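You operate a simulated robot arm through the tools that you are given. There is no shell and no other tool. Be economical: measure what you need, move in short steps, check, and stop when the job is done.

Carry out the task below with a simulated robot arm. There is one attempt and no reset: what you move stays moved.

TASK
Gauge both grey devices: GO goes back to its pocket, NO GO into the reject box.
Fine: use the medium gauge; the lid ends shut; the gold and the black devices stay.

It is judged by the outcome, as a careful person would: the job done as asked, and still so three seconds after it is handed in. It fails if anything else is knocked over, pushed out of place, dropped, spilled or broken. A push-on lid holds only when it is set on centred and level and pressed home; a screw cap is set on level and turned clockwise until tight.

THE ROBOT
A 7-joint arm with a two-finger parallel gripper, fixed in place. Base frame: the origin is at the foot of the arm, x ahead of it, y to its left, z up; the work surface is at about z = 920. Lengths are in mm, angles in rad, forces in N, time in s.
With the tool pointing down near the work surface it reaches from about 240 to 680 mm from the base axis. Its first joint turns from -1.152 to 1.152 rad. Payload 2.4 kg.
The TCP is the grasp point between the finger pads, 30 mm short of the fingertips. In the tool frame z runs along the fingers and y along their closing line. Largest opening 94 mm; finger width 28, thickness 10; the body of the gripper, 50 by 96 mm, starts 55 mm behind the TCP.
Orientation is told as [roll, pitch, yaw] about the base's x, y, z axes, in that order, counted from this pose: with the fingers straight down and closing along the base's y, the tool's x points along the base's -x, its y along +y and its z along -z.

THE INTERFACE
- The arm moves only by the tool move_arm. Its argument "commands" is a list of rows, each an object of numbers (a shift or turn left out is 0, a gripper value left out holds the last): "dx", "dy", "dz": the shift along the tool's x, y, z in mm; "wx", "wy", "wz": the turn, a rotation vector about the tool's x, y, z in rad; "fingers": the finger opening in mm, from 0 to 94. In form: [{"dx": .., "dy": .., "dz": .., "wx": .., "wy": .., "wz": .., "fingers": ..}, ...]. A call has 1 to 8 rows; each row shifts and turns the commanded pose from where the row before left it, along the tool's axes as they then stand. Each row takes 0.2 s and may step no farther than 50 mm and 0.15 rad from the row before; otherwise, or with a gripper value out of range, the whole call is refused. Where a pose cannot be reached the arm comes as near as it can. A force on the tool above 90 N (or 10 N above the force at the start of the call, whichever is more), or a blocked arm, ends the call early, and 0.2 s more pass. The fingers move at their own pace (about 153 mm/s each) and stop on an object; they squeeze with about 29 N. The grip force told is the motor's: it shows also when the fingers shut on nothing. Time passes only in rows, and 0.2 s behind the last, so rows that do not move let the fingers close. The reply holds the time, the measured pose of the TCP, the force on the tool along the base axes, the opening and the grip force, in the units named above and with some noise, with the torque about the TCP (base axes, N m) and any sound that the robot's microphone picked up.
- Cameras (640 x 400 px; columns grow to the right, rows downward): "scene" is fixed at [54.7, 490.3, 1446.2]; the picture's right is [-0.55, -0.83, 0.00], its down [-0.46, 0.30, -0.84] and it looks along [0.70, -0.46, -0.55] (base axes); focal length 216 px, centre (320, 200). "wrist" rides on the gripper at [76, 14, -103] in the tool frame; the picture's right is [-0.18, 0.98, 0.00], its down [-0.75, -0.14, -0.64] and it looks along [-0.63, -0.12, 0.77] (tool axes); focal length 243 px, centre (320, 200). There is no depth. A picture from a camera that has moved, and an enlarged one, comes with that camera's place and axes in the base frame and with its lens.
- grab_frame(camera): a new picture of that camera. No time passes.
- zoom(camera, box): a new picture of the part [left, top, right, bottom] of that camera's present view, enlarged. No time passes.
- job_done(): hands the job in; it is judged then, once.

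Go step by step. Nothing tells you positions but the pictures and the camera data: compare them with the known pose of the tool, close in by small moves and look again before you grip or let go. The budget is 120 turns and 64 pictures, counting those below and the enlarged ones. Unless the task says otherwise, let go and move clear before handing in, and close with one line.

The tools are called after ">>>" as a command line: name --argument value ..., lists and objects as JSON in quotes. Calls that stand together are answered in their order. move_arm: Moves the arm, as the interface text tells. Its arguments: {"type":"object","properties":{"commands":{"type":"array"}},"required":["commands"]} The other tools are called the same way: grab_frame (camera) takes a picture; zoom (camera, box) takes an enlarged picture of a part of a camera's view; job_done () hands the job in.

At the start:

```text
time_s: 0.0
eef_pos: [323.2, 29.3, 1262.3]
orientation: [0.0, 0.002, 0.0]
force: [0.2, -0.3, -0.3]
wrist_torque: [0.01, -0.02, -0.01]
grip_width: 94.0
gripper_force: 0.0
```

scene: 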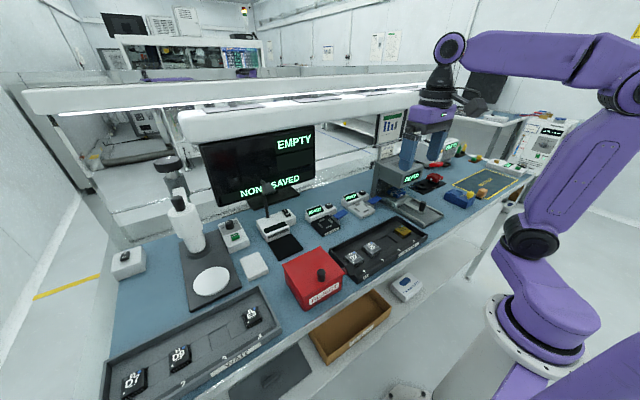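
wrist: 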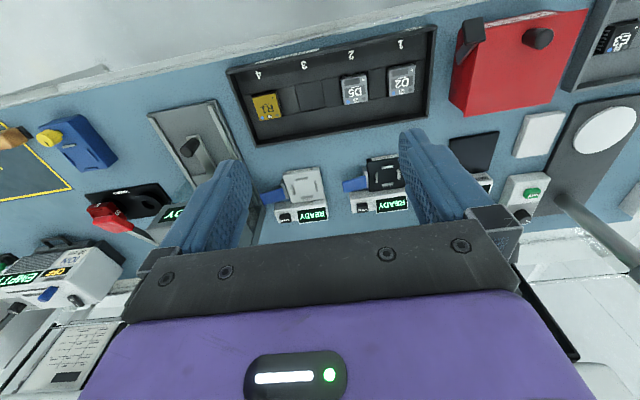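

I see a bench with a tray of devices (two grey, one gold), a red reject box with lid, and several gauge-like stations. I'll enlarge the pictures to read labels.

>>> zoom --camera "scene" --box '[200, 180, 360, 280]'

>>> zoom --camera "scene" --box '[320, 140, 480, 240]'

>>> zoom --camera "wrist" --box '[220, 20, 460, 170]'

>>> zoom --camera "scene" --box '[100, 220, 420, 400]'

```text
4.00 times, centred on (280, 230) of scene
camera zoom: at [54.7, 490.3, 1446.2], right [-0.55, -0.83, 0.0], down [-0.46, 0.3, -0.84], along [0.7, -0.46, -0.55], focal length 864 px, centre (480, 80)
```

zoom: 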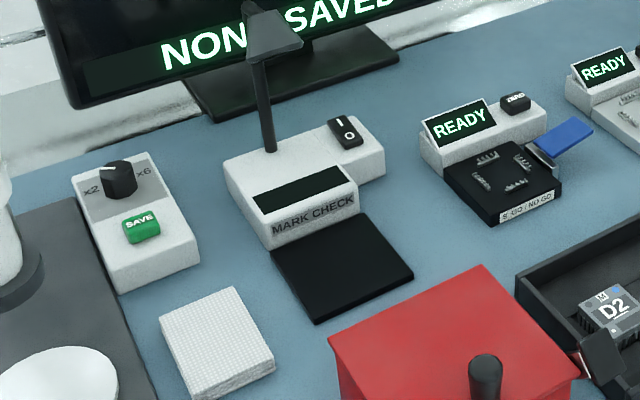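

```text
4.00 times, centred on (400, 190) of scene
camera zoom: at [54.7, 490.3, 1446.2], right [-0.55, -0.83, 0.0], down [-0.46, 0.3, -0.84], along [0.7, -0.46, -0.55], focal length 864 px, centre (0, 240)
```

zoom: 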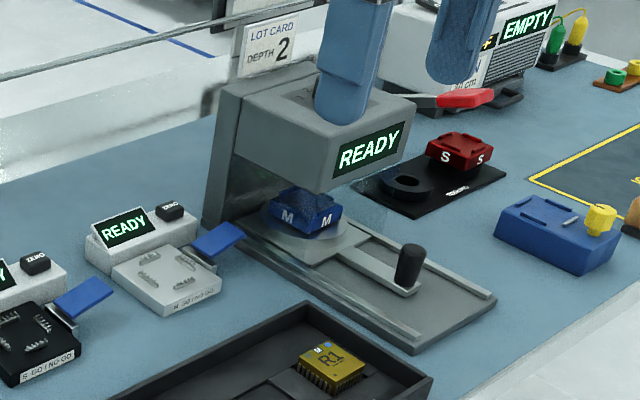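

```text
2.67 times, centred on (340, 95) of wrist
camera zoom: at [246.0, 42.0, 1365.5], right [0.18, 0.98, 0.0], down [0.75, -0.14, 0.64], along [0.63, -0.12, -0.77], focal length 647 px, centre (267, 480)
```

zoom: 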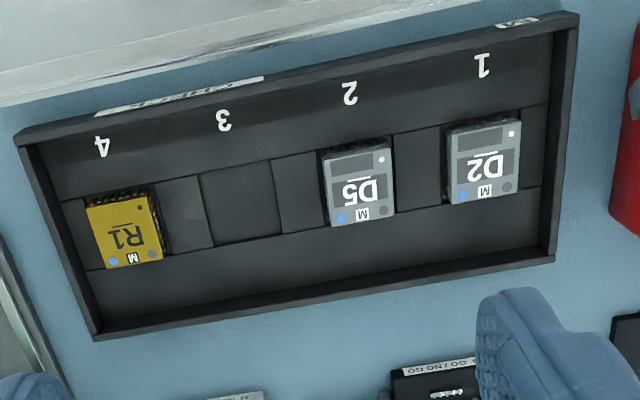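

```text
2.00 times, centred on (260, 310) of scene
camera zoom: at [54.7, 490.3, 1446.2], right [-0.55, -0.83, 0.0], down [-0.46, 0.3, -0.84], along [0.7, -0.46, -0.55], focal length 432 px, centre (440, -20)
```

zoom: 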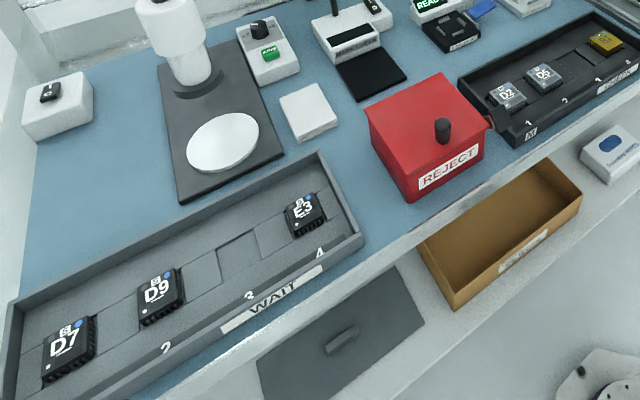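

The medium gauge is the light "M GO/NO GO" stand near (560, -60). The grey devices sit near (374, 152) and (374, 74). I'll move in for a closer look at the gauge.

>>> move_arm --commands '[{"dx": -18, "dy": -19, "dz": 38}, {"dx": -18, "dy": -19, "dz": 38}, {"dx": -17, "dy": -18, "dz": 36}]'

>>> grab_frame --camera "wrist"

>>> zoom --camera "scene" --box '[270, 220, 380, 320]'

>>> zoom --camera "scene" --box '[330, 180, 390, 220]'

```text
time_s: 0.8
eef_pos: [377.2, -26.7, 1149.4]
orientation: [0.0, 0.0, 0.001]
force: [0.2, -0.5, 0.9]
wrist_torque: [0.02, -0.05, 0.01]
grip_width: 94.1
gripper_force: 0.1
```

```text
57 pictures are left
camera wrist: at [299.4, -13.1, 1251.2], right [0.18, 0.98, 0.0], down [0.75, -0.14, 0.64], along [0.63, -0.12, -0.77], focal length 243 px, centre (320, 200)
```

wrist: 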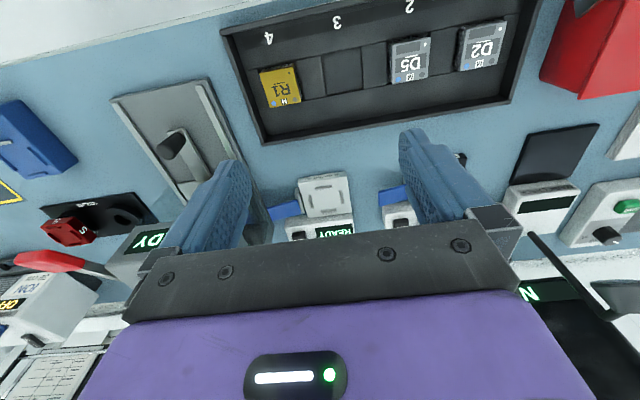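

```text
4.00 times, centred on (325, 270) of scene
camera zoom: at [54.7, 490.3, 1446.2], right [-0.55, -0.83, 0.0], down [-0.46, 0.3, -0.84], along [0.7, -0.46, -0.55], focal length 864 px, centre (300, -80)
```

zoom: 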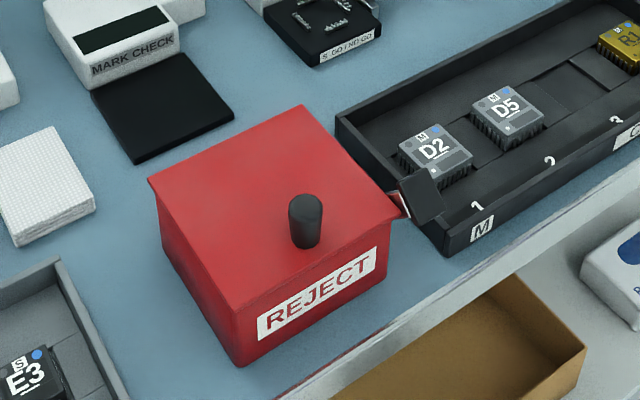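

```text
10.00 times, centred on (360, 200) of scene
camera zoom: at [54.7, 490.3, 1446.2], right [-0.55, -0.83, 0.0], down [-0.46, 0.3, -0.84], along [0.7, -0.46, -0.55], focal length 2161 px, centre (-80, 200)
```

zoom: 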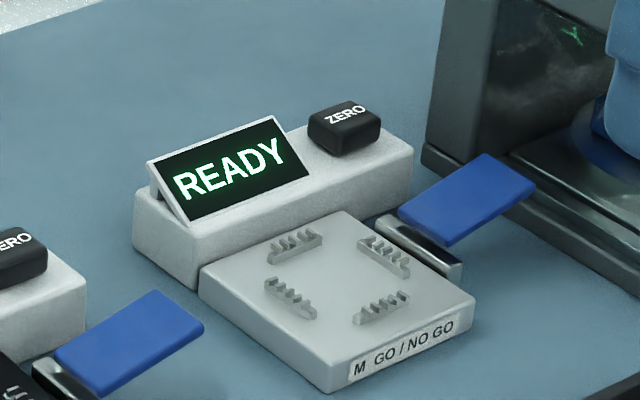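

The gauge has four comb-like blocks, a blue lever, and a ZERO button. I'll zoom in on the gauge and on the reject box with the wrist camera.

>>> zoom --camera "wrist" --box '[250, 160, 370, 240]'

>>> zoom --camera "wrist" --box '[370, 10, 530, 110]'

```text
5.00 times, centred on (310, 200) of wrist
camera zoom: at [299.4, -13.1, 1251.2], right [0.18, 0.98, 0.0], down [0.75, -0.14, 0.64], along [0.63, -0.12, -0.77], focal length 1213 px, centre (370, 200)
```

zoom: 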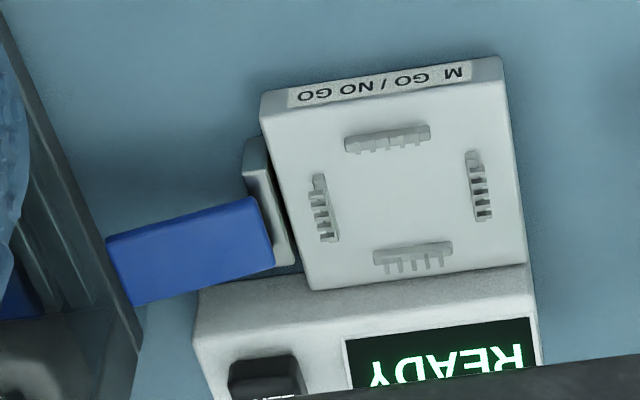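

```text
4.00 times, centred on (450, 60) of wrist
camera zoom: at [299.4, -13.1, 1251.2], right [0.18, 0.98, 0.0], down [0.75, -0.14, 0.64], along [0.63, -0.12, -0.77], focal length 970 px, centre (-200, 760)
```

zoom: 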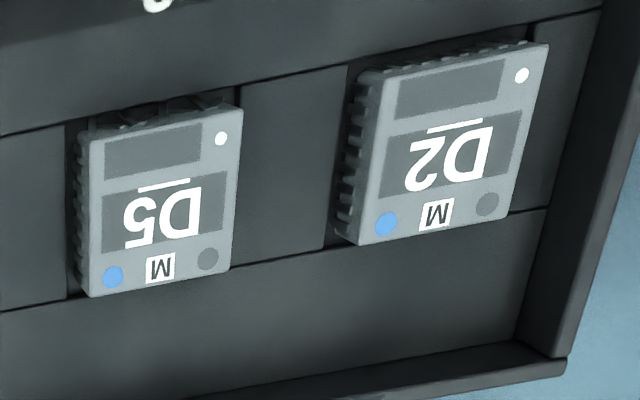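

The gauge is centred near (558, -50). Next I'll go over the near side and look closely at the tray and the reject box.

>>> move_arm --commands '[{"dx": 28, "dy": 39, "dz": 11}, {"dx": 28, "dy": 39, "dz": 11}, {"dx": 28, "dy": 39, "dz": 11}, {"dx": 28, "dy": 39, "dz": 11}]'

>>> grab_frame --camera "wrist"

```text
time_s: 1.8
eef_pos: [264.4, 127.4, 1108.4]
orientation: [0.0, 0.0, -0.001]
force: [-0.7, 0.0, 0.3]
wrist_torque: [0.02, -0.01, 0.02]
grip_width: 93.9
gripper_force: 0.0
```

```text
52 pictures are left
camera wrist: at [186.1, 140.5, 1210.5], right [0.18, 0.98, 0.0], down [0.75, -0.14, 0.64], along [0.63, -0.12, -0.77], focal length 243 px, centre (320, 200)
```

wrist: 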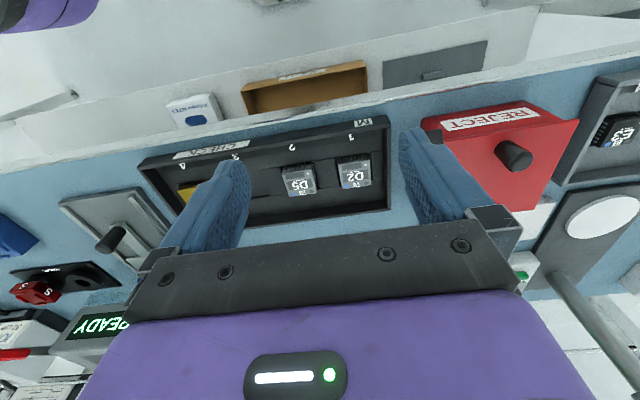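

>>> zoom --camera "wrist" --box '[250, 130, 410, 230]'

>>> zoom --camera "wrist" --box '[400, 90, 600, 215]'

```text
4.00 times, centred on (330, 180) of wrist
camera zoom: at [186.1, 140.5, 1210.5], right [0.18, 0.98, 0.0], down [0.75, -0.14, 0.64], along [0.63, -0.12, -0.77], focal length 970 px, centre (280, 280)
```

zoom: 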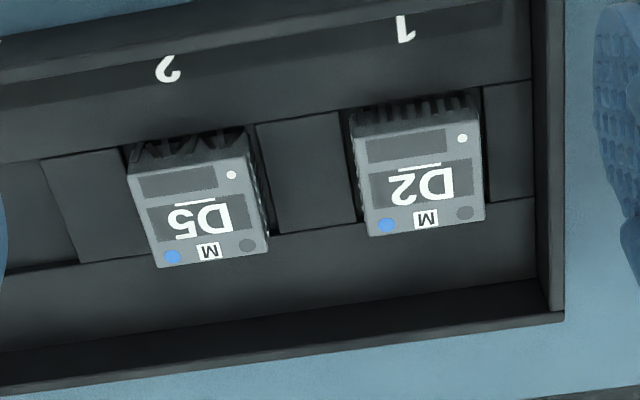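

```text
3.20 times, centred on (500, 152) of wrist
camera zoom: at [186.1, 140.5, 1210.5], right [0.18, 0.98, 0.0], down [0.75, -0.14, 0.64], along [0.63, -0.12, -0.77], focal length 776 px, centre (-256, 352)
```

zoom: 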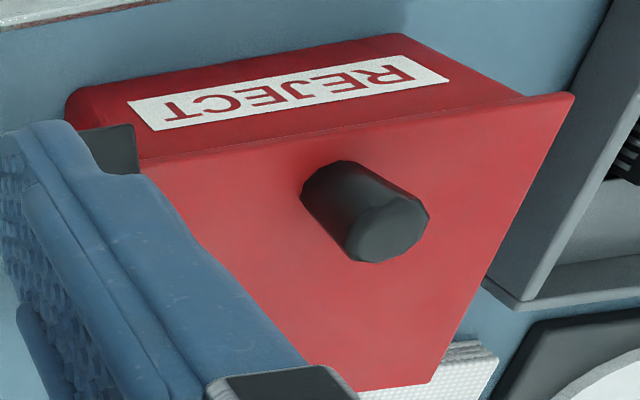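

D2's leads look regular, while D5's look bent. I'll check the reject box's side tab and lid from another side.

>>> move_arm --commands '[{"dy": -45}, {"dy": -45}]'

>>> zoom --camera "wrist" --box '[450, 60, 610, 160]'

>>> zoom --camera "wrist" --box '[300, 110, 400, 190]'

>>> zoom --camera "scene" --box '[350, 245, 390, 285]'

```text
time_s: 2.4
eef_pos: [264.6, 37.2, 1105.9]
orientation: [0.0, -0.001, 0.002]
force: [0.4, 0.7, 0.4]
wrist_torque: [0.04, 0.0, -0.01]
grip_width: 94.1
gripper_force: 0.0
```

```text
4.00 times, centred on (530, 110) of wrist
camera zoom: at [187.3, 50.4, 1208.6], right [0.18, 0.98, 0.0], down [0.75, -0.14, 0.64], along [0.63, -0.12, -0.77], focal length 970 px, centre (-520, 560)
```

zoom: 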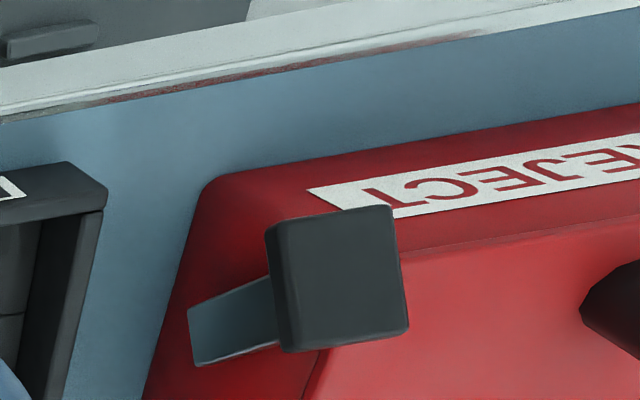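

```text
5.00 times, centred on (350, 150) of wrist
camera zoom: at [187.3, 50.4, 1208.6], right [0.18, 0.98, 0.0], down [0.75, -0.14, 0.64], along [0.63, -0.12, -0.77], focal length 1213 px, centre (170, 450)
```

zoom: 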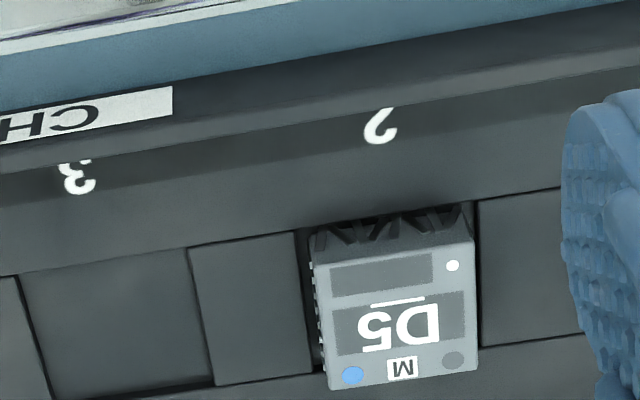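

```text
10.00 times, centred on (370, 265) of scene
camera zoom: at [54.7, 490.4, 1446.2], right [-0.55, -0.83, 0.0], down [-0.46, 0.3, -0.84], along [0.7, -0.46, -0.55], focal length 2161 px, centre (-180, -450)
```

zoom: 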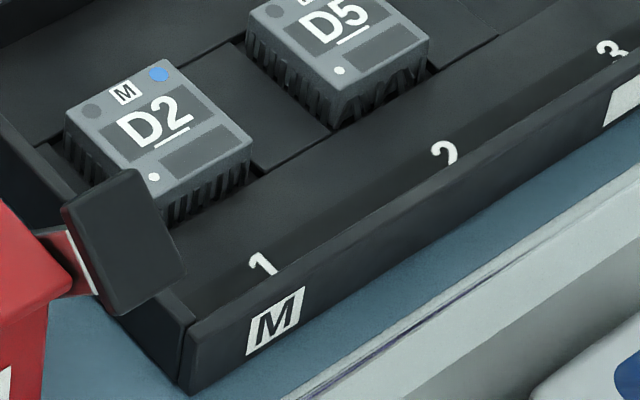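

The reject lid looks hinged at the back (x≈429) with its knob near the front (≈(336,302)). A black thumb paddle sits at its front right corner, near (315,228,997). I'll look at that paddle from the side.

>>> move_arm --commands '[{"dx": 5, "dy": 34, "dz": 20}, {"dx": 5, "dy": 34, "dz": 20}, {"dx": 4, "dy": 34, "dz": 20}, {"wz": -0.145}, {"wz": -0.145}, {"wz": -0.145}, {"wz": -0.145}, {"wz": -0.145}]'

>>> grab_frame --camera "wrist"

```text
time_s: 4.2
eef_pos: [251.3, 140.1, 1046.3]
orientation: [-0.001, 0.0, 0.727]
force: [-0.5, -0.2, 0.8]
wrist_torque: [-0.01, 0.0, 0.01]
grip_width: 94.1
gripper_force: 0.0
```

```text
46 pictures are left
camera wrist: at [183.3, 99.7, 1149.2], right [-0.52, 0.86, 0.0], down [0.66, 0.4, 0.64], along [0.55, 0.33, -0.77], focal length 243 px, centre (320, 200)
```

wrist: 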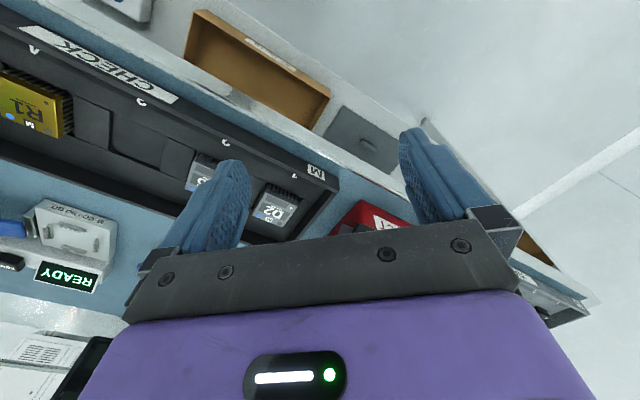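

>>> move_arm --commands '[{"dx": 10, "dz": -45}]'

>>> zoom --camera "wrist" --box '[310, 150, 430, 240]'

```text
time_s: 4.6
eef_pos: [244.3, 130.9, 1094.1]
orientation: [0.0, 0.002, 0.729]
force: [-0.1, -0.1, 0.4]
wrist_torque: [0.01, 0.0, 0.01]
grip_width: 94.3
gripper_force: 0.1
```

```text
4.44 times, centred on (370, 195) of wrist
camera zoom: at [176.3, 91.2, 1196.3], right [-0.52, 0.86, 0.0], down [0.66, 0.4, 0.64], along [0.55, 0.33, -0.77], focal length 1078 px, centre (98, 222)
```

zoom: 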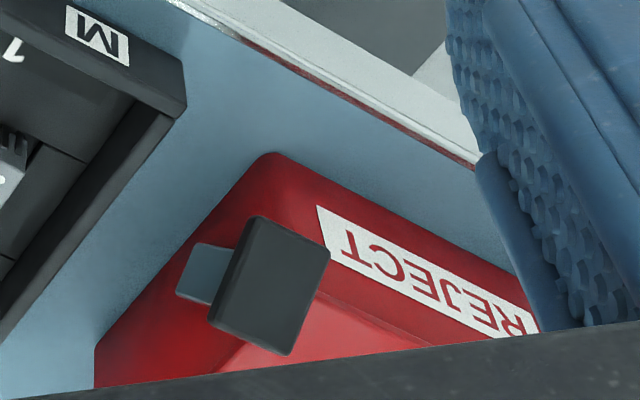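

The paddle is a thumb lever on the reject box; I'll deal with it later. D2's top is at about (373.6, 153.5, 939) with a body of about 40 mm. I'll square up and go above it.

>>> move_arm --commands '[{"wz": 0.146, "fingers": 52}, {"wz": 0.146}, {"wz": 0.146}, {"wz": 0.146}, {"wz": 0.146}, {"dx": -43, "dy": 7.5, "dz": 22}, {"dx": -43, "dy": 7.5, "dz": 22}, {"dx": -43, "dy": 7.5, "dz": 22}]'

>>> grab_frame --camera "wrist"

```text
time_s: 6.4
eef_pos: [372.6, 155.5, 1024.7]
orientation: [-0.001, -0.001, -0.005]
force: [-0.3, -0.9, 0.0]
wrist_torque: [-0.03, 0.01, -0.01]
grip_width: 52.0
gripper_force: 0.0
```

```text
44 pictures are left
camera wrist: at [295.7, 170.0, 1127.8], right [0.19, 0.98, 0.0], down [0.75, -0.14, 0.64], along [0.63, -0.12, -0.77], focal length 243 px, centre (320, 200)
```

wrist: 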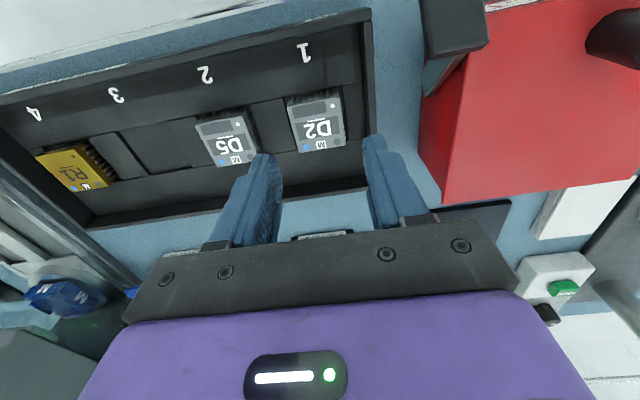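

>>> zoom --camera "wrist" --box '[240, 60, 400, 160]'

```text
4.00 times, centred on (320, 110) of wrist
camera zoom: at [295.7, 170.0, 1127.8], right [0.19, 0.98, 0.0], down [0.75, -0.14, 0.64], along [0.63, -0.12, -0.77], focal length 970 px, centre (320, 560)
```

zoom: 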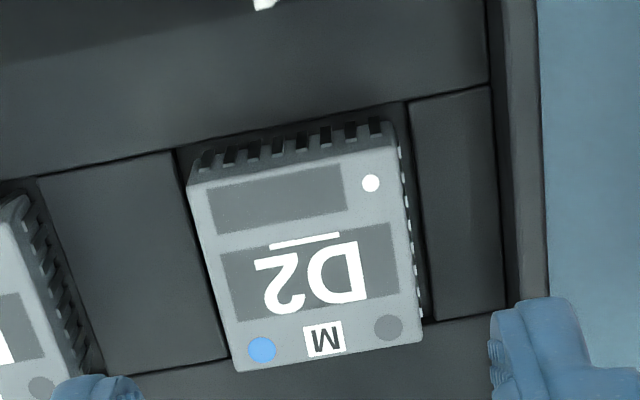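

D2 is confirmed at (374, 153.5, 939), aligned with the axes. I'll descend with a narrow opening and stop just around its top.

>>> move_arm --commands '[{"dx": -1.4, "dy": -2, "dz": 22, "fingers": 48}, {"dz": 20}, {"dz": 14}, {"dz": 5}]'

>>> grab_frame --camera "wrist"

```text
time_s: 7.4
eef_pos: [374.1, 154.4, 964.9]
orientation: [0.0, 0.002, -0.005]
force: [-0.8, 0.1, -1.1]
wrist_torque: [-0.03, 0.01, 0.01]
grip_width: 48.0
gripper_force: 0.1
```

```text
42 pictures are left
camera wrist: at [296.0, 167.6, 1067.2], right [0.19, 0.98, 0.0], down [0.75, -0.14, 0.64], along [0.63, -0.12, -0.77], focal length 243 px, centre (320, 200)
```

wrist: 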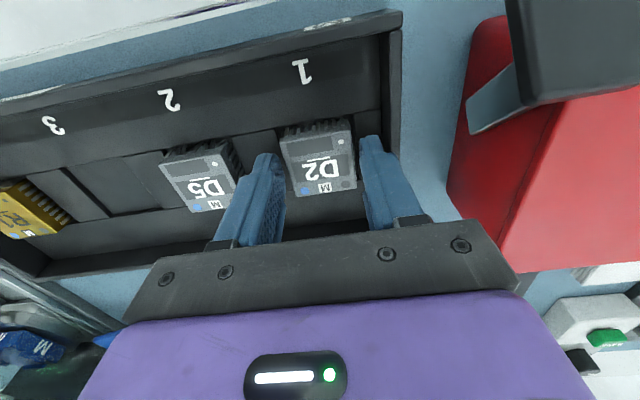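

>>> zoom --camera "wrist" --box '[240, 105, 400, 205]'

```text
4.00 times, centred on (320, 155) of wrist
camera zoom: at [296.0, 167.6, 1067.2], right [0.19, 0.98, 0.0], down [0.75, -0.14, 0.64], along [0.63, -0.12, -0.77], focal length 970 px, centre (320, 380)
```

zoom: 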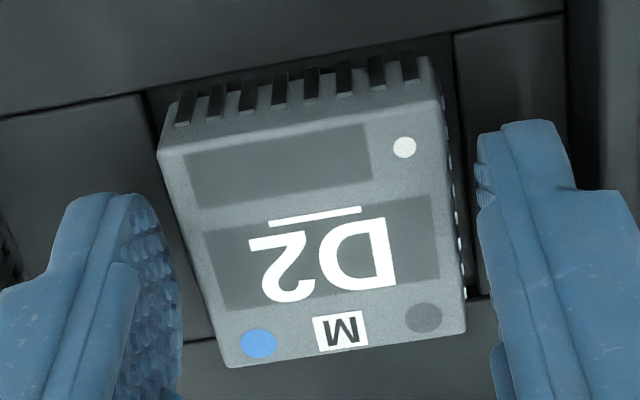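

The fingers straddle D2 with small gaps on each side. I'll correct slightly, go down 4 mm more, close, and lift.

>>> move_arm --commands '[{"dy": -0.8, "dz": 4}, {"fingers": 30}, {}, {}]'

```text
time_s: 8.4
eef_pos: [373.2, 153.2, 962.1]
orientation: [0.001, 0.001, -0.002]
force: [-0.2, 0.5, 5.8]
wrist_torque: [0.05, 0.15, -0.02]
grip_width: 40.9
gripper_force: 28.8
```

>>> move_arm --commands '[{"dz": -10}, {"dz": -30}, {"dz": -40}]'

>>> grab_frame --camera "wrist"

```text
time_s: 9.2
eef_pos: [373.1, 152.1, 1041.7]
orientation: [-0.001, 0.001, -0.004]
force: [0.5, 0.0, -0.6]
wrist_torque: [0.03, 0.02, 0.0]
grip_width: 41.0
gripper_force: 29.3
```

```text
40 pictures are left
camera wrist: at [295.2, 166.9, 1143.3], right [0.19, 0.98, 0.0], down [0.75, -0.14, 0.64], along [0.63, -0.12, -0.77], focal length 243 px, centre (320, 200)
```

wrist: 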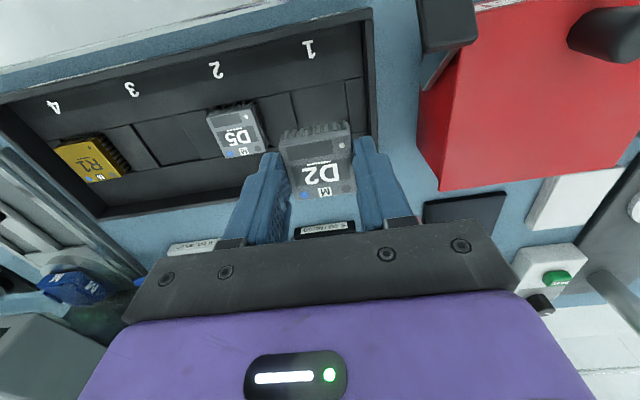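

D2 is held, with the grip 0.8 mm behind its centre. I'll carry it high to just past the gauge so the camera can see the gauge clear of the device.

>>> move_arm --commands '[{"dx": -35.3, "dy": -28.7}, {"dx": -35.3, "dy": -28.7}, {"dx": -35.3, "dy": -28.7}, {"dx": -35.3, "dy": -28.7}, {"dx": -35.3, "dy": -28.7}, {"dx": -35.3, "dy": -28.7}]'

>>> grab_frame --camera "wrist"

>>> zoom --camera "scene" --box '[330, 140, 430, 220]'

```text
time_s: 10.6
eef_pos: [585.4, -20.4, 1040.8]
orientation: [0.001, 0.001, -0.006]
force: [-0.5, 0.1, -0.9]
wrist_torque: [0.01, -0.02, 0.03]
grip_width: 41.1
gripper_force: 29.1
```

```text
39 pictures are left
camera wrist: at [507.2, -5.9, 1143.8], right [0.19, 0.98, 0.0], down [0.75, -0.14, 0.64], along [0.63, -0.12, -0.77], focal length 243 px, centre (320, 200)
```

wrist: 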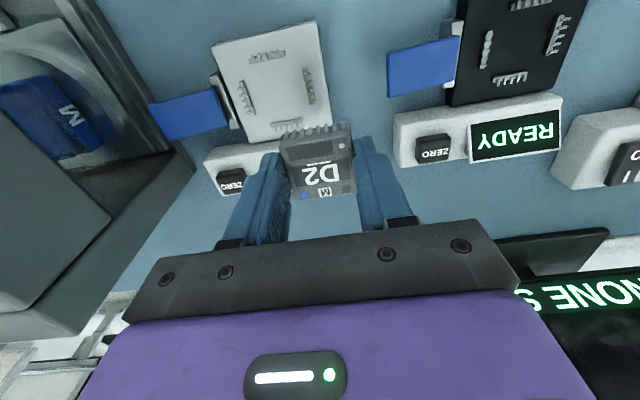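

```text
5.00 times, centred on (380, 180) of scene
camera zoom: at [54.7, 490.4, 1446.2], right [-0.55, -0.83, 0.0], down [-0.46, 0.3, -0.84], along [0.7, -0.46, -0.55], focal length 1080 px, centre (20, 300)
```

zoom: 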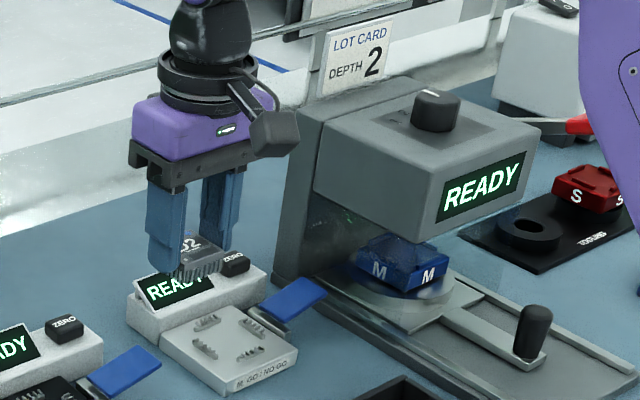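

>>> zoom --camera "wrist" --box '[200, 30, 360, 150]'

```text
3.33 times, centred on (280, 90) of wrist
camera zoom: at [507.2, -5.9, 1143.8], right [0.19, 0.98, 0.0], down [0.75, -0.14, 0.64], along [0.63, -0.12, -0.77], focal length 809 px, centre (453, 567)
```

zoom: 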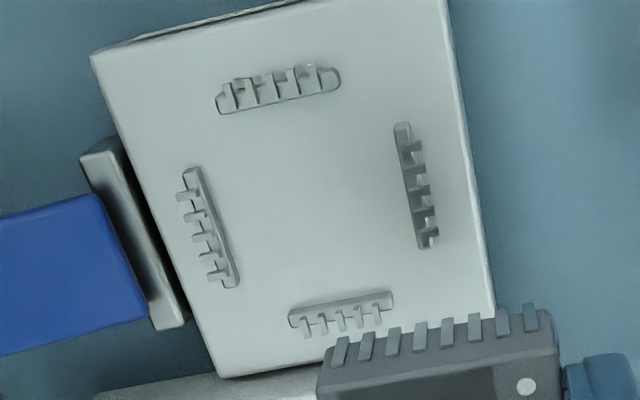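

The gauge is square to the axes, with its comb centre at about (559.2, -50.3) and comb tops near z 939. I'll inspect D2's leads before inserting it.

>>> zoom --camera "scene" --box '[345, 180, 385, 210]'

>>> zoom --camera "wrist" --box '[270, 110, 370, 210]'

```text
13.33 times, centred on (365, 195) of scene
camera zoom: at [54.7, 490.4, 1446.2], right [-0.55, -0.83, 0.0], down [-0.46, 0.3, -0.84], along [0.7, -0.46, -0.55], focal length 2881 px, centre (-280, 267)
```

zoom: 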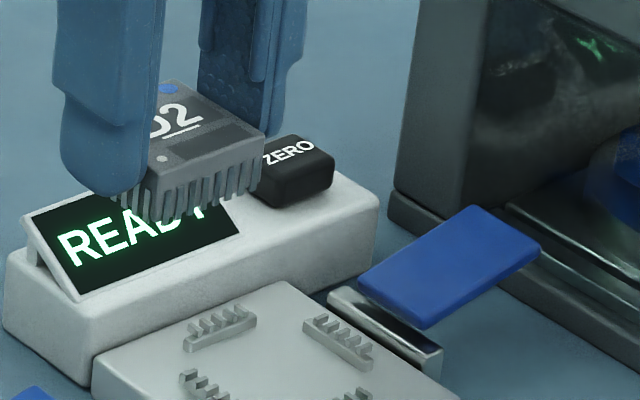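

```text
4.00 times, centred on (320, 160) of wrist
camera zoom: at [507.2, -5.9, 1143.8], right [0.19, 0.98, 0.0], down [0.75, -0.14, 0.64], along [0.63, -0.12, -0.77], focal length 970 px, centre (320, 360)
```

zoom: 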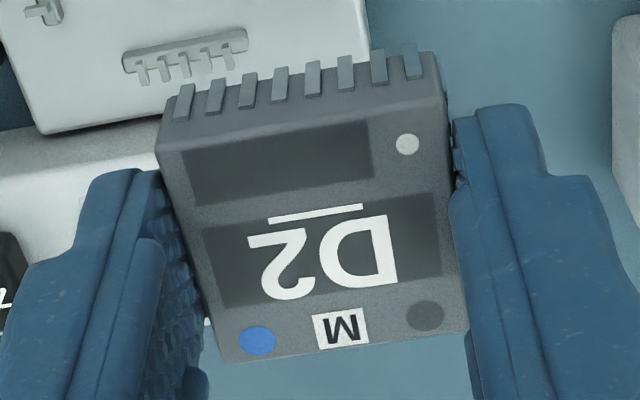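

D2's leads match the comb pitch of about 4.8 mm. I'll hover just above the combs, with the TCP at about (558.2, -50.2, 992), and check alignment.

>>> move_arm --commands '[{"dx": 27.2, "dy": -29.8}, {"dz": 30}, {"dz": 19}, {}]'

>>> zoom --camera "wrist" --box '[240, 70, 400, 190]'

>>> zoom --camera "scene" --box '[345, 180, 385, 210]'

```text
time_s: 11.6
eef_pos: [556.6, -50.2, 991.7]
orientation: [0.0, -0.001, -0.006]
force: [0.0, -0.4, -0.6]
wrist_torque: [-0.01, 0.01, 0.0]
grip_width: 40.7
gripper_force: 29.8
```

```text
3.33 times, centred on (320, 130) of wrist
camera zoom: at [480.0, -36.8, 1093.8], right [0.19, 0.98, 0.0], down [0.75, -0.14, 0.64], along [0.63, -0.12, -0.77], focal length 809 px, centre (320, 433)
```

zoom: 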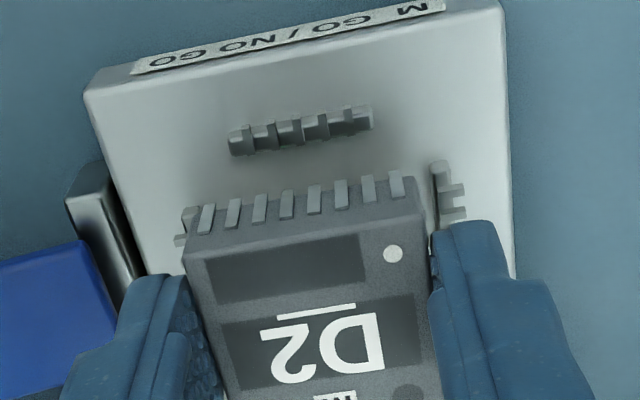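

```text
13.33 times, centred on (365, 195) of scene
camera zoom: at [54.8, 490.3, 1446.2], right [-0.55, -0.83, 0.0], down [-0.46, 0.3, -0.84], along [0.7, -0.46, -0.55], focal length 2881 px, centre (-280, 267)
```

zoom: 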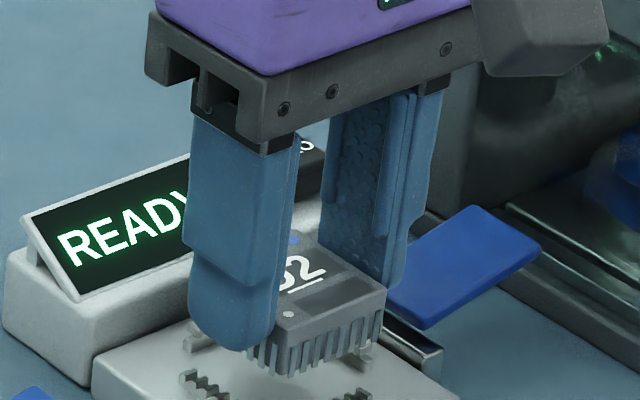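

Alignment looks within about 1 mm. I'll lower slowly.

>>> move_arm --commands '[{"dz": 5}, {"dz": 4}, {"dz": 3}]'

>>> zoom --camera "wrist" --box '[240, 70, 400, 190]'

>>> zoom --camera "scene" --box '[345, 185, 385, 215]'

```text
time_s: 12.4
eef_pos: [557.7, -50.5, 980.4]
orientation: [0.001, -0.001, -0.005]
force: [-1.0, 0.3, -0.2]
wrist_torque: [-0.01, 0.01, 0.0]
grip_width: 40.8
gripper_force: 28.9
```

```text
3.33 times, centred on (320, 130) of wrist
camera zoom: at [480.0, -36.3, 1082.6], right [0.19, 0.98, 0.0], down [0.75, -0.14, 0.64], along [0.63, -0.12, -0.77], focal length 809 px, centre (320, 433)
```

zoom: 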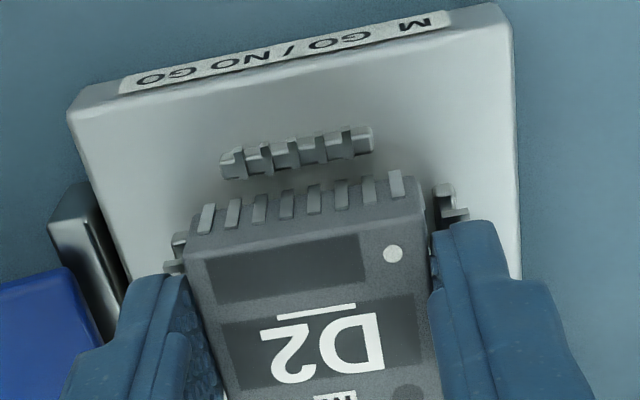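

```text
13.33 times, centred on (365, 200) of scene
camera zoom: at [54.8, 490.3, 1446.2], right [-0.55, -0.83, 0.0], down [-0.46, 0.3, -0.84], along [0.7, -0.46, -0.55], focal length 2881 px, centre (-280, 200)
```

zoom: 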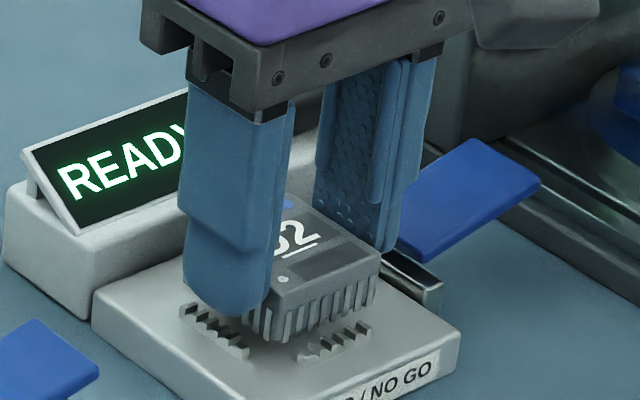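

>>> move_arm --commands '[{"dz": 2}, {"dz": 2}, {"dz": 2}]'

>>> zoom --camera "wrist" --box '[240, 70, 400, 190]'

```text
time_s: 13.2
eef_pos: [555.5, -49.1, 973.7]
orientation: [0.001, 0.0, -0.005]
force: [0.0, -1.0, -1.2]
wrist_torque: [0.01, 0.0, 0.01]
grip_width: 40.9
gripper_force: 29.0
```

```text
3.33 times, centred on (320, 130) of wrist
camera zoom: at [480.1, -35.5, 1076.4], right [0.19, 0.98, 0.0], down [0.75, -0.14, 0.64], along [0.63, -0.12, -0.77], focal length 809 px, centre (320, 433)
```

zoom: 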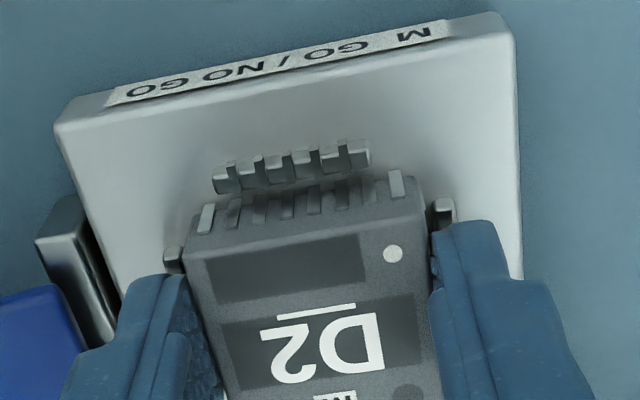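

No contact yet, and the device is going down between the combs. I'll continue lowering gently.

>>> move_arm --commands '[{"dz": 1.5}, {"dz": 1.5}, {"dz": 1.5}, {"dz": 1.5}]'

>>> zoom --camera "wrist" --box '[240, 70, 400, 190]'

```text
time_s: 14.2
eef_pos: [557.4, -50.2, 969.4]
orientation: [-0.001, -0.006, -0.005]
force: [-1.6, 1.1, 31.5]
wrist_torque: [0.15, 0.24, -0.06]
grip_width: 41.1
gripper_force: 28.9
```

```text
3.33 times, centred on (320, 130) of wrist
camera zoom: at [479.9, -35.8, 1072.2], right [0.19, 0.98, 0.0], down [0.75, -0.14, 0.65], along [0.64, -0.12, -0.76], focal length 809 px, centre (320, 433)
```

zoom: 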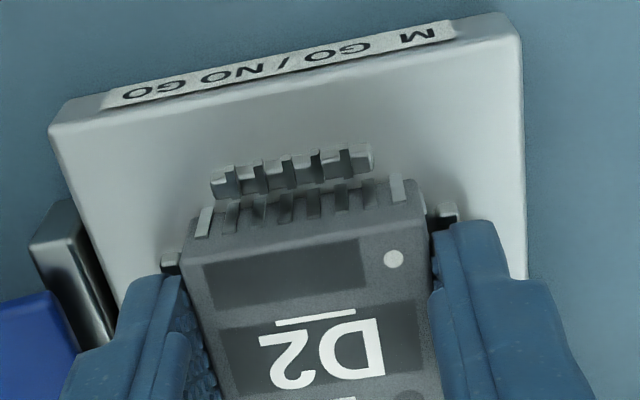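

>>> zoom --camera "scene" --box '[345, 185, 385, 215]'

```text
13.33 times, centred on (365, 200) of scene
camera zoom: at [54.1, 490.4, 1446.2], right [-0.55, -0.83, 0.0], down [-0.46, 0.3, -0.84], along [0.7, -0.46, -0.55], focal length 2881 px, centre (-280, 200)
```

zoom: 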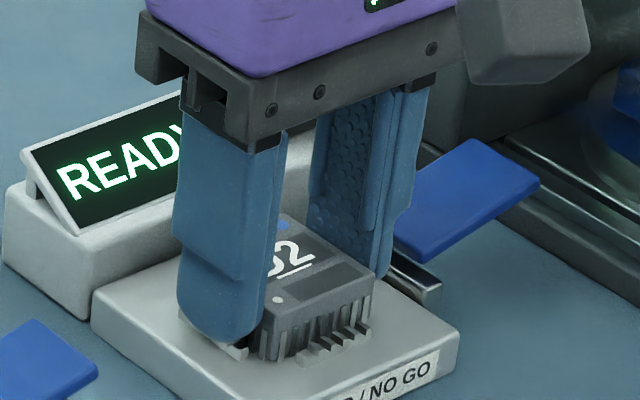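

Contact reads 31 N, either from the device bottoming or the fingertips touching the combs. I'll unload a little, open slightly, and rise to see how it sits.

>>> move_arm --commands '[{"dz": -1.5}, {"fingers": 50}, {}, {"dz": -20}, {"dz": -40}, {"dz": -40}]'

>>> zoom --camera "scene" --box '[335, 175, 395, 220]'

```text
time_s: 15.6
eef_pos: [557.3, -49.5, 1071.5]
orientation: [0.001, 0.002, -0.007]
force: [1.1, 0.3, -1.2]
wrist_torque: [-0.04, -0.02, -0.01]
grip_width: 50.1
gripper_force: 0.0
```

```text
8.89 times, centred on (365, 198) of scene
camera zoom: at [54.7, 490.3, 1446.2], right [-0.55, -0.83, 0.0], down [-0.46, 0.3, -0.84], along [0.7, -0.46, -0.55], focal length 1921 px, centre (-80, 222)
```

zoom: 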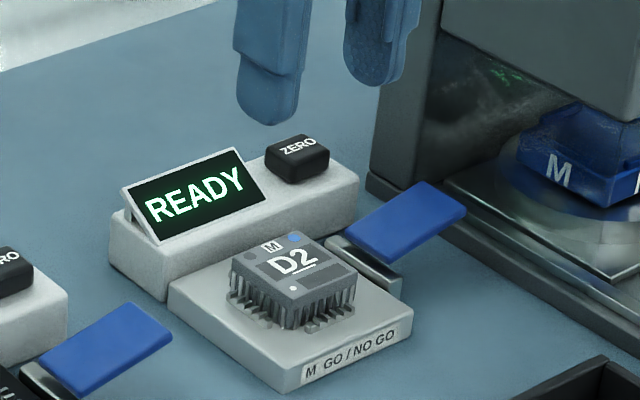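

D2 sits level in the combs, and the display still says READY. I'll press it home gently with closed fingertips before operating the blue lever.

>>> move_arm --commands '[{"fingers": 0, "dz": 40}, {"dz": 40}, {"dz": 10}, {}]'

>>> move_arm --commands '[{"dz": 3}, {"dz": 2}]'

```text
time_s: 16.6
eef_pos: [557.3, -50.7, 984.5]
orientation: [-0.001, -0.004, -0.006]
force: [-12.9, 0.5, 44.1]
wrist_torque: [0.05, 0.54, 0.04]
grip_width: 0.0
gripper_force: 29.3
```

```text
time_s: 17.2
eef_pos: [557.6, -49.1, 982.2]
orientation: [-0.003, -0.015, -0.004]
force: [-21.6, 0.5, 85.8]
wrist_torque: [0.03, 1.29, 0.0]
grip_width: 0.0
gripper_force: 28.8
```

>>> move_arm --commands '[{"dz": -5}]'

>>> zoom --camera "scene" --box '[335, 175, 395, 220]'

>>> zoom --camera "wrist" --box '[220, 70, 420, 220]'

```text
time_s: 17.6
eef_pos: [558.9, -49.2, 984.7]
orientation: [-0.003, -0.013, -0.005]
force: [-6.2, -1.8, 50.6]
wrist_torque: [-0.04, 0.5, 0.03]
grip_width: 0.0
gripper_force: 28.8
```

```text
8.89 times, centred on (365, 198) of scene
camera zoom: at [53.7, 490.4, 1446.2], right [-0.55, -0.83, 0.0], down [-0.45, 0.3, -0.84], along [0.7, -0.46, -0.55], focal length 1921 px, centre (-80, 222)
```

zoom: 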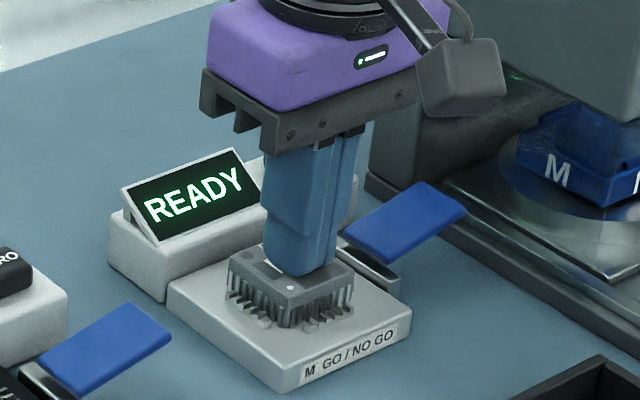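

```text
2.67 times, centred on (320, 145) of wrist
camera zoom: at [479.8, -36.3, 1085.0], right [0.19, 0.98, 0.0], down [0.75, -0.14, 0.65], along [0.64, -0.12, -0.76], focal length 647 px, centre (320, 347)
```

zoom: 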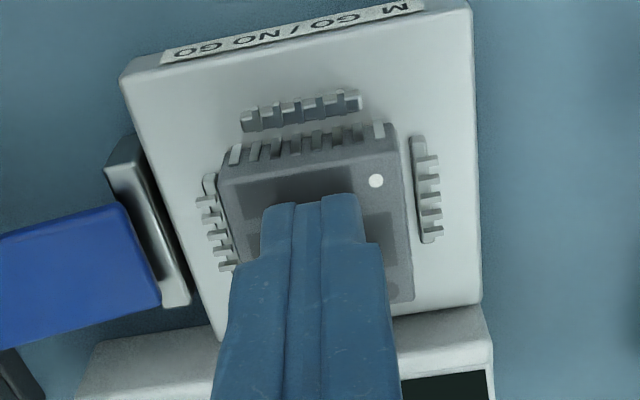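

>>> move_arm --commands '[{"dz": -40}, {"dz": -40, "dx": -25}]'

>>> zoom --camera "wrist" --box '[220, 20, 400, 140]'

```text
time_s: 18.2
eef_pos: [581.5, -49.7, 1058.0]
orientation: [0.0, 0.003, -0.003]
force: [-1.0, 0.3, -0.2]
wrist_torque: [0.0, -0.01, -0.02]
grip_width: 0.0
gripper_force: 28.8
```

```text
3.33 times, centred on (310, 80) of wrist
camera zoom: at [505.0, -36.1, 1161.2], right [0.19, 0.98, 0.0], down [0.75, -0.14, 0.64], along [0.63, -0.12, -0.77], focal length 809 px, centre (353, 600)
```

zoom: 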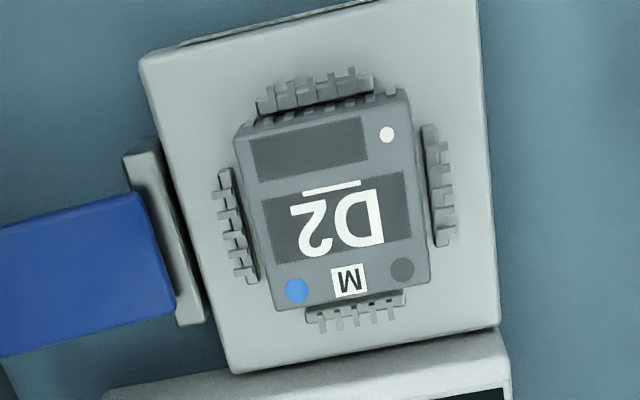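

D2 is seated in the combs. I'll turn the gripper a quarter turn so it stays slim next to the stand, then look at the lever.

>>> move_arm --commands '[{"wz": 0.15, "dz": -10}, {"wz": 0.15}, {"wz": 0.15}, {"wz": 0.15}, {"wz": 0.15}, {"wz": 0.15}, {"wz": 0.15}, {"wz": 0.15}]'

>>> move_arm --commands '[{"wz": 0.15}, {"wz": 0.15}, {"wz": 0.07}]'

>>> grab_frame --camera "wrist"

```text
time_s: 20.0
eef_pos: [581.8, -50.0, 1069.2]
orientation: [0.001, 0.0, -1.205]
force: [-0.9, -0.1, -0.7]
wrist_torque: [0.0, 0.0, 0.02]
grip_width: 0.1
gripper_force: 28.4
```

```text
time_s: 20.8
eef_pos: [582.4, -49.9, 1069.9]
orientation: [-0.001, 0.0, -1.575]
force: [-1.1, 0.0, 0.2]
wrist_torque: [-0.01, 0.0, 0.02]
grip_width: 0.0
gripper_force: 29.0
```

```text
23 pictures are left
camera wrist: at [595.1, 24.9, 1172.4], right [0.98, -0.19, 0.0], down [-0.14, -0.75, 0.64], along [-0.12, -0.63, -0.77], focal length 243 px, centre (320, 200)
```

wrist: 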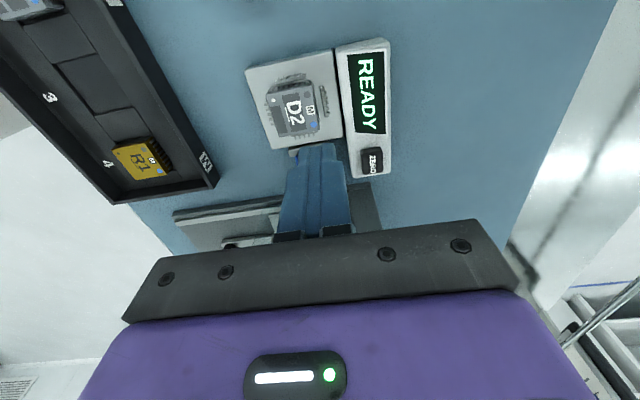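

The stand's near face is at about y −163, so the quarter-turned gripper has room. I'll go above the blue lever at (560, −123) and press it in small steps.

>>> move_arm --commands '[{"dx": -37, "dy": -11}, {"dx": -37, "dy": -11}, {"dz": 40}, {"dz": 25}]'

```text
time_s: 21.8
eef_pos: [563.6, -128.3, 1030.1]
orientation: [0.028, -0.013, -1.578]
force: [1.2, 0.5, 12.9]
wrist_torque: [-0.46, 0.27, 0.06]
grip_width: 0.0
gripper_force: 28.9
stopped in row 4: the force on the tool passed its limit at 126 N (the readings are from after the stop); the commanded pose is now the measured one
```

Something blocked the descent at z≈1030. I'll look before doing anything else.

>>> zoom --camera "scene" --box '[310, 120, 450, 220]'

```text
4.00 times, centred on (380, 170) of scene
camera zoom: at [54.6, 490.4, 1446.2], right [-0.55, -0.83, 0.0], down [-0.46, 0.3, -0.84], along [0.7, -0.46, -0.55], focal length 864 px, centre (80, 320)
```

zoom: 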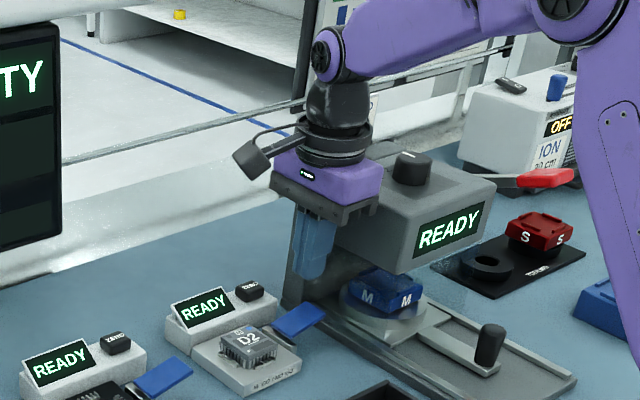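

The gripper body touched the stand's head; the stand looks to be in place. I'll back off upward and away, then tilt the tool so that only the tips reach over the lever.

>>> move_arm --commands '[{"dz": -15}, {"dx": 16, "dy": -3.5, "dz": -10}, {"wy": -0.14}, {"wy": -0.14}, {}]'

```text
time_s: 23.0
eef_pos: [557.2, -110.7, 1053.3]
orientation: [0.022, -0.292, -1.583]
force: [0.4, -0.8, 1.0]
wrist_torque: [0.04, -0.05, 0.02]
grip_width: 0.1
gripper_force: 29.3
```

>>> move_arm --commands '[{"dx": 7.2, "dz": 24}, {"dx": 5, "dz": 17}, {"dx": 1.2, "dz": 4}, {"dx": 1.2, "dz": 4}]'

```text
time_s: 24.0
eef_pos: [560.5, -110.1, 1000.7]
orientation: [0.023, -0.292, -1.583]
force: [-0.1, -0.3, -0.2]
wrist_torque: [-0.03, 0.0, 0.0]
grip_width: 0.0
gripper_force: 28.5
```

>>> move_arm --commands '[{"dx": 0.9, "dz": 3}, {"dx": 0.9, "dz": 3}, {"dx": 0.9, "dz": 3}, {"dx": 0.6, "dz": 2}]'

>>> zoom --camera "scene" --box '[335, 165, 405, 220]'

```text
time_s: 25.0
eef_pos: [559.1, -110.7, 989.8]
orientation: [0.022, -0.29, -1.583]
force: [0.0, 0.5, -0.5]
wrist_torque: [0.01, 0.02, -0.03]
grip_width: 0.1
gripper_force: 29.2
```

```text
7.27 times, centred on (370, 192) of scene
camera zoom: at [54.7, 490.3, 1446.2], right [-0.55, -0.83, 0.0], down [-0.46, 0.3, -0.84], along [0.7, -0.46, -0.55], focal length 1572 px, centre (-44, 254)
```

zoom: 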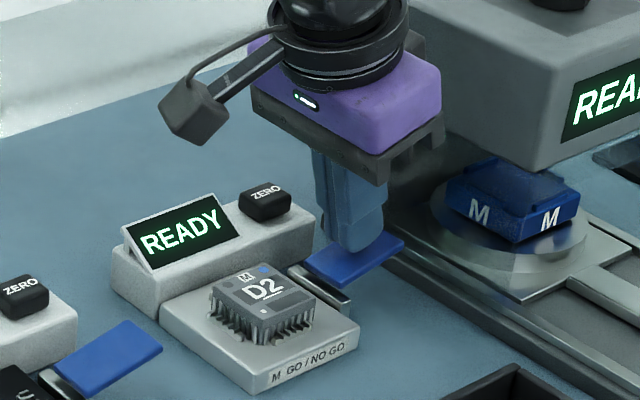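

The tips are right above the paddle. I'll press on in small steps.

>>> move_arm --commands '[{"dx": 0.6, "dz": 2}, {"dx": 0.6, "dz": 2}, {"dx": 0.6, "dz": 2}]'

```text
time_s: 25.8
eef_pos: [560.8, -110.1, 983.4]
orientation: [0.023, -0.29, -1.583]
force: [0.6, 0.5, 0.2]
wrist_torque: [0.03, 0.03, 0.03]
grip_width: 0.1
gripper_force: 28.8
```

>>> move_arm --commands '[{"dx": 0.6, "dz": 2}, {"dx": 0.6, "dz": 2}, {"dx": 0.6, "dz": 2}]'

```text
time_s: 26.6
eef_pos: [560.2, -113.1, 978.7]
orientation: [0.029, -0.292, -1.586]
force: [-1.4, -3.2, 16.1]
wrist_torque: [-0.06, 0.01, 0.07]
grip_width: 0.0
gripper_force: 28.8
```

>>> move_arm --commands '[{"dx": 0.5, "dz": 1.5}, {"dx": 0.5, "dz": 1.5}, {}]'

>>> zoom --camera "scene" --box '[335, 165, 405, 220]'

```text
time_s: 27.4
eef_pos: [560.7, -112.9, 978.8]
orientation: [0.031, -0.294, -1.588]
force: [-15.2, -3.9, 53.4]
wrist_torque: [0.09, 0.48, 0.05]
grip_width: 0.0
gripper_force: 29.0
```

```text
7.27 times, centred on (370, 192) of scene
camera zoom: at [53.3, 490.4, 1446.2], right [-0.55, -0.83, 0.0], down [-0.45, 0.3, -0.84], along [0.7, -0.46, -0.55], focal length 1572 px, centre (-44, 254)
```

zoom: 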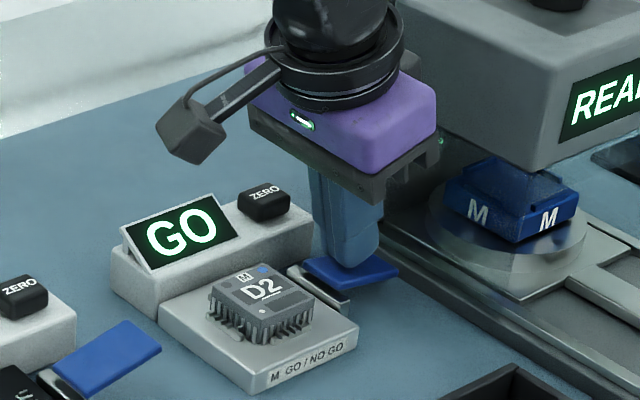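

The gauge reads GO for D2. I'll retreat, straighten the tool, and go back to pick D2 off the gauge.

>>> move_arm --commands '[{"dz": -20, "dx": -6}, {"dz": -40, "dx": -12}, {"dx": 20, "dz": -30}, {"wy": 0.145, "wx": 0.011}, {"wy": 0.145, "wx": 0.011}, {"dz": -10}, {"wz": -0.15}, {"wz": -0.15}]'

>>> move_arm --commands '[{"wz": -0.15}, {"wz": -0.15}, {"wz": -0.15}, {"wz": -0.15}, {"wz": -0.15}, {"wz": -0.15}, {"wz": -0.15}, {"wz": -0.15}]'

```text
time_s: 29.2
eef_pos: [559.6, -83.0, 1068.9]
orientation: [-0.002, 0.0, -1.277]
force: [0.5, 0.3, -0.3]
wrist_torque: [0.0, 0.01, -0.02]
grip_width: 0.0
gripper_force: 29.4
```

```text
time_s: 31.0
eef_pos: [557.9, -82.3, 1071.8]
orientation: [0.0, -0.001, -0.079]
force: [-0.5, -0.2, 0.0]
wrist_torque: [-0.02, 0.03, -0.01]
grip_width: 0.1
gripper_force: 29.0
```

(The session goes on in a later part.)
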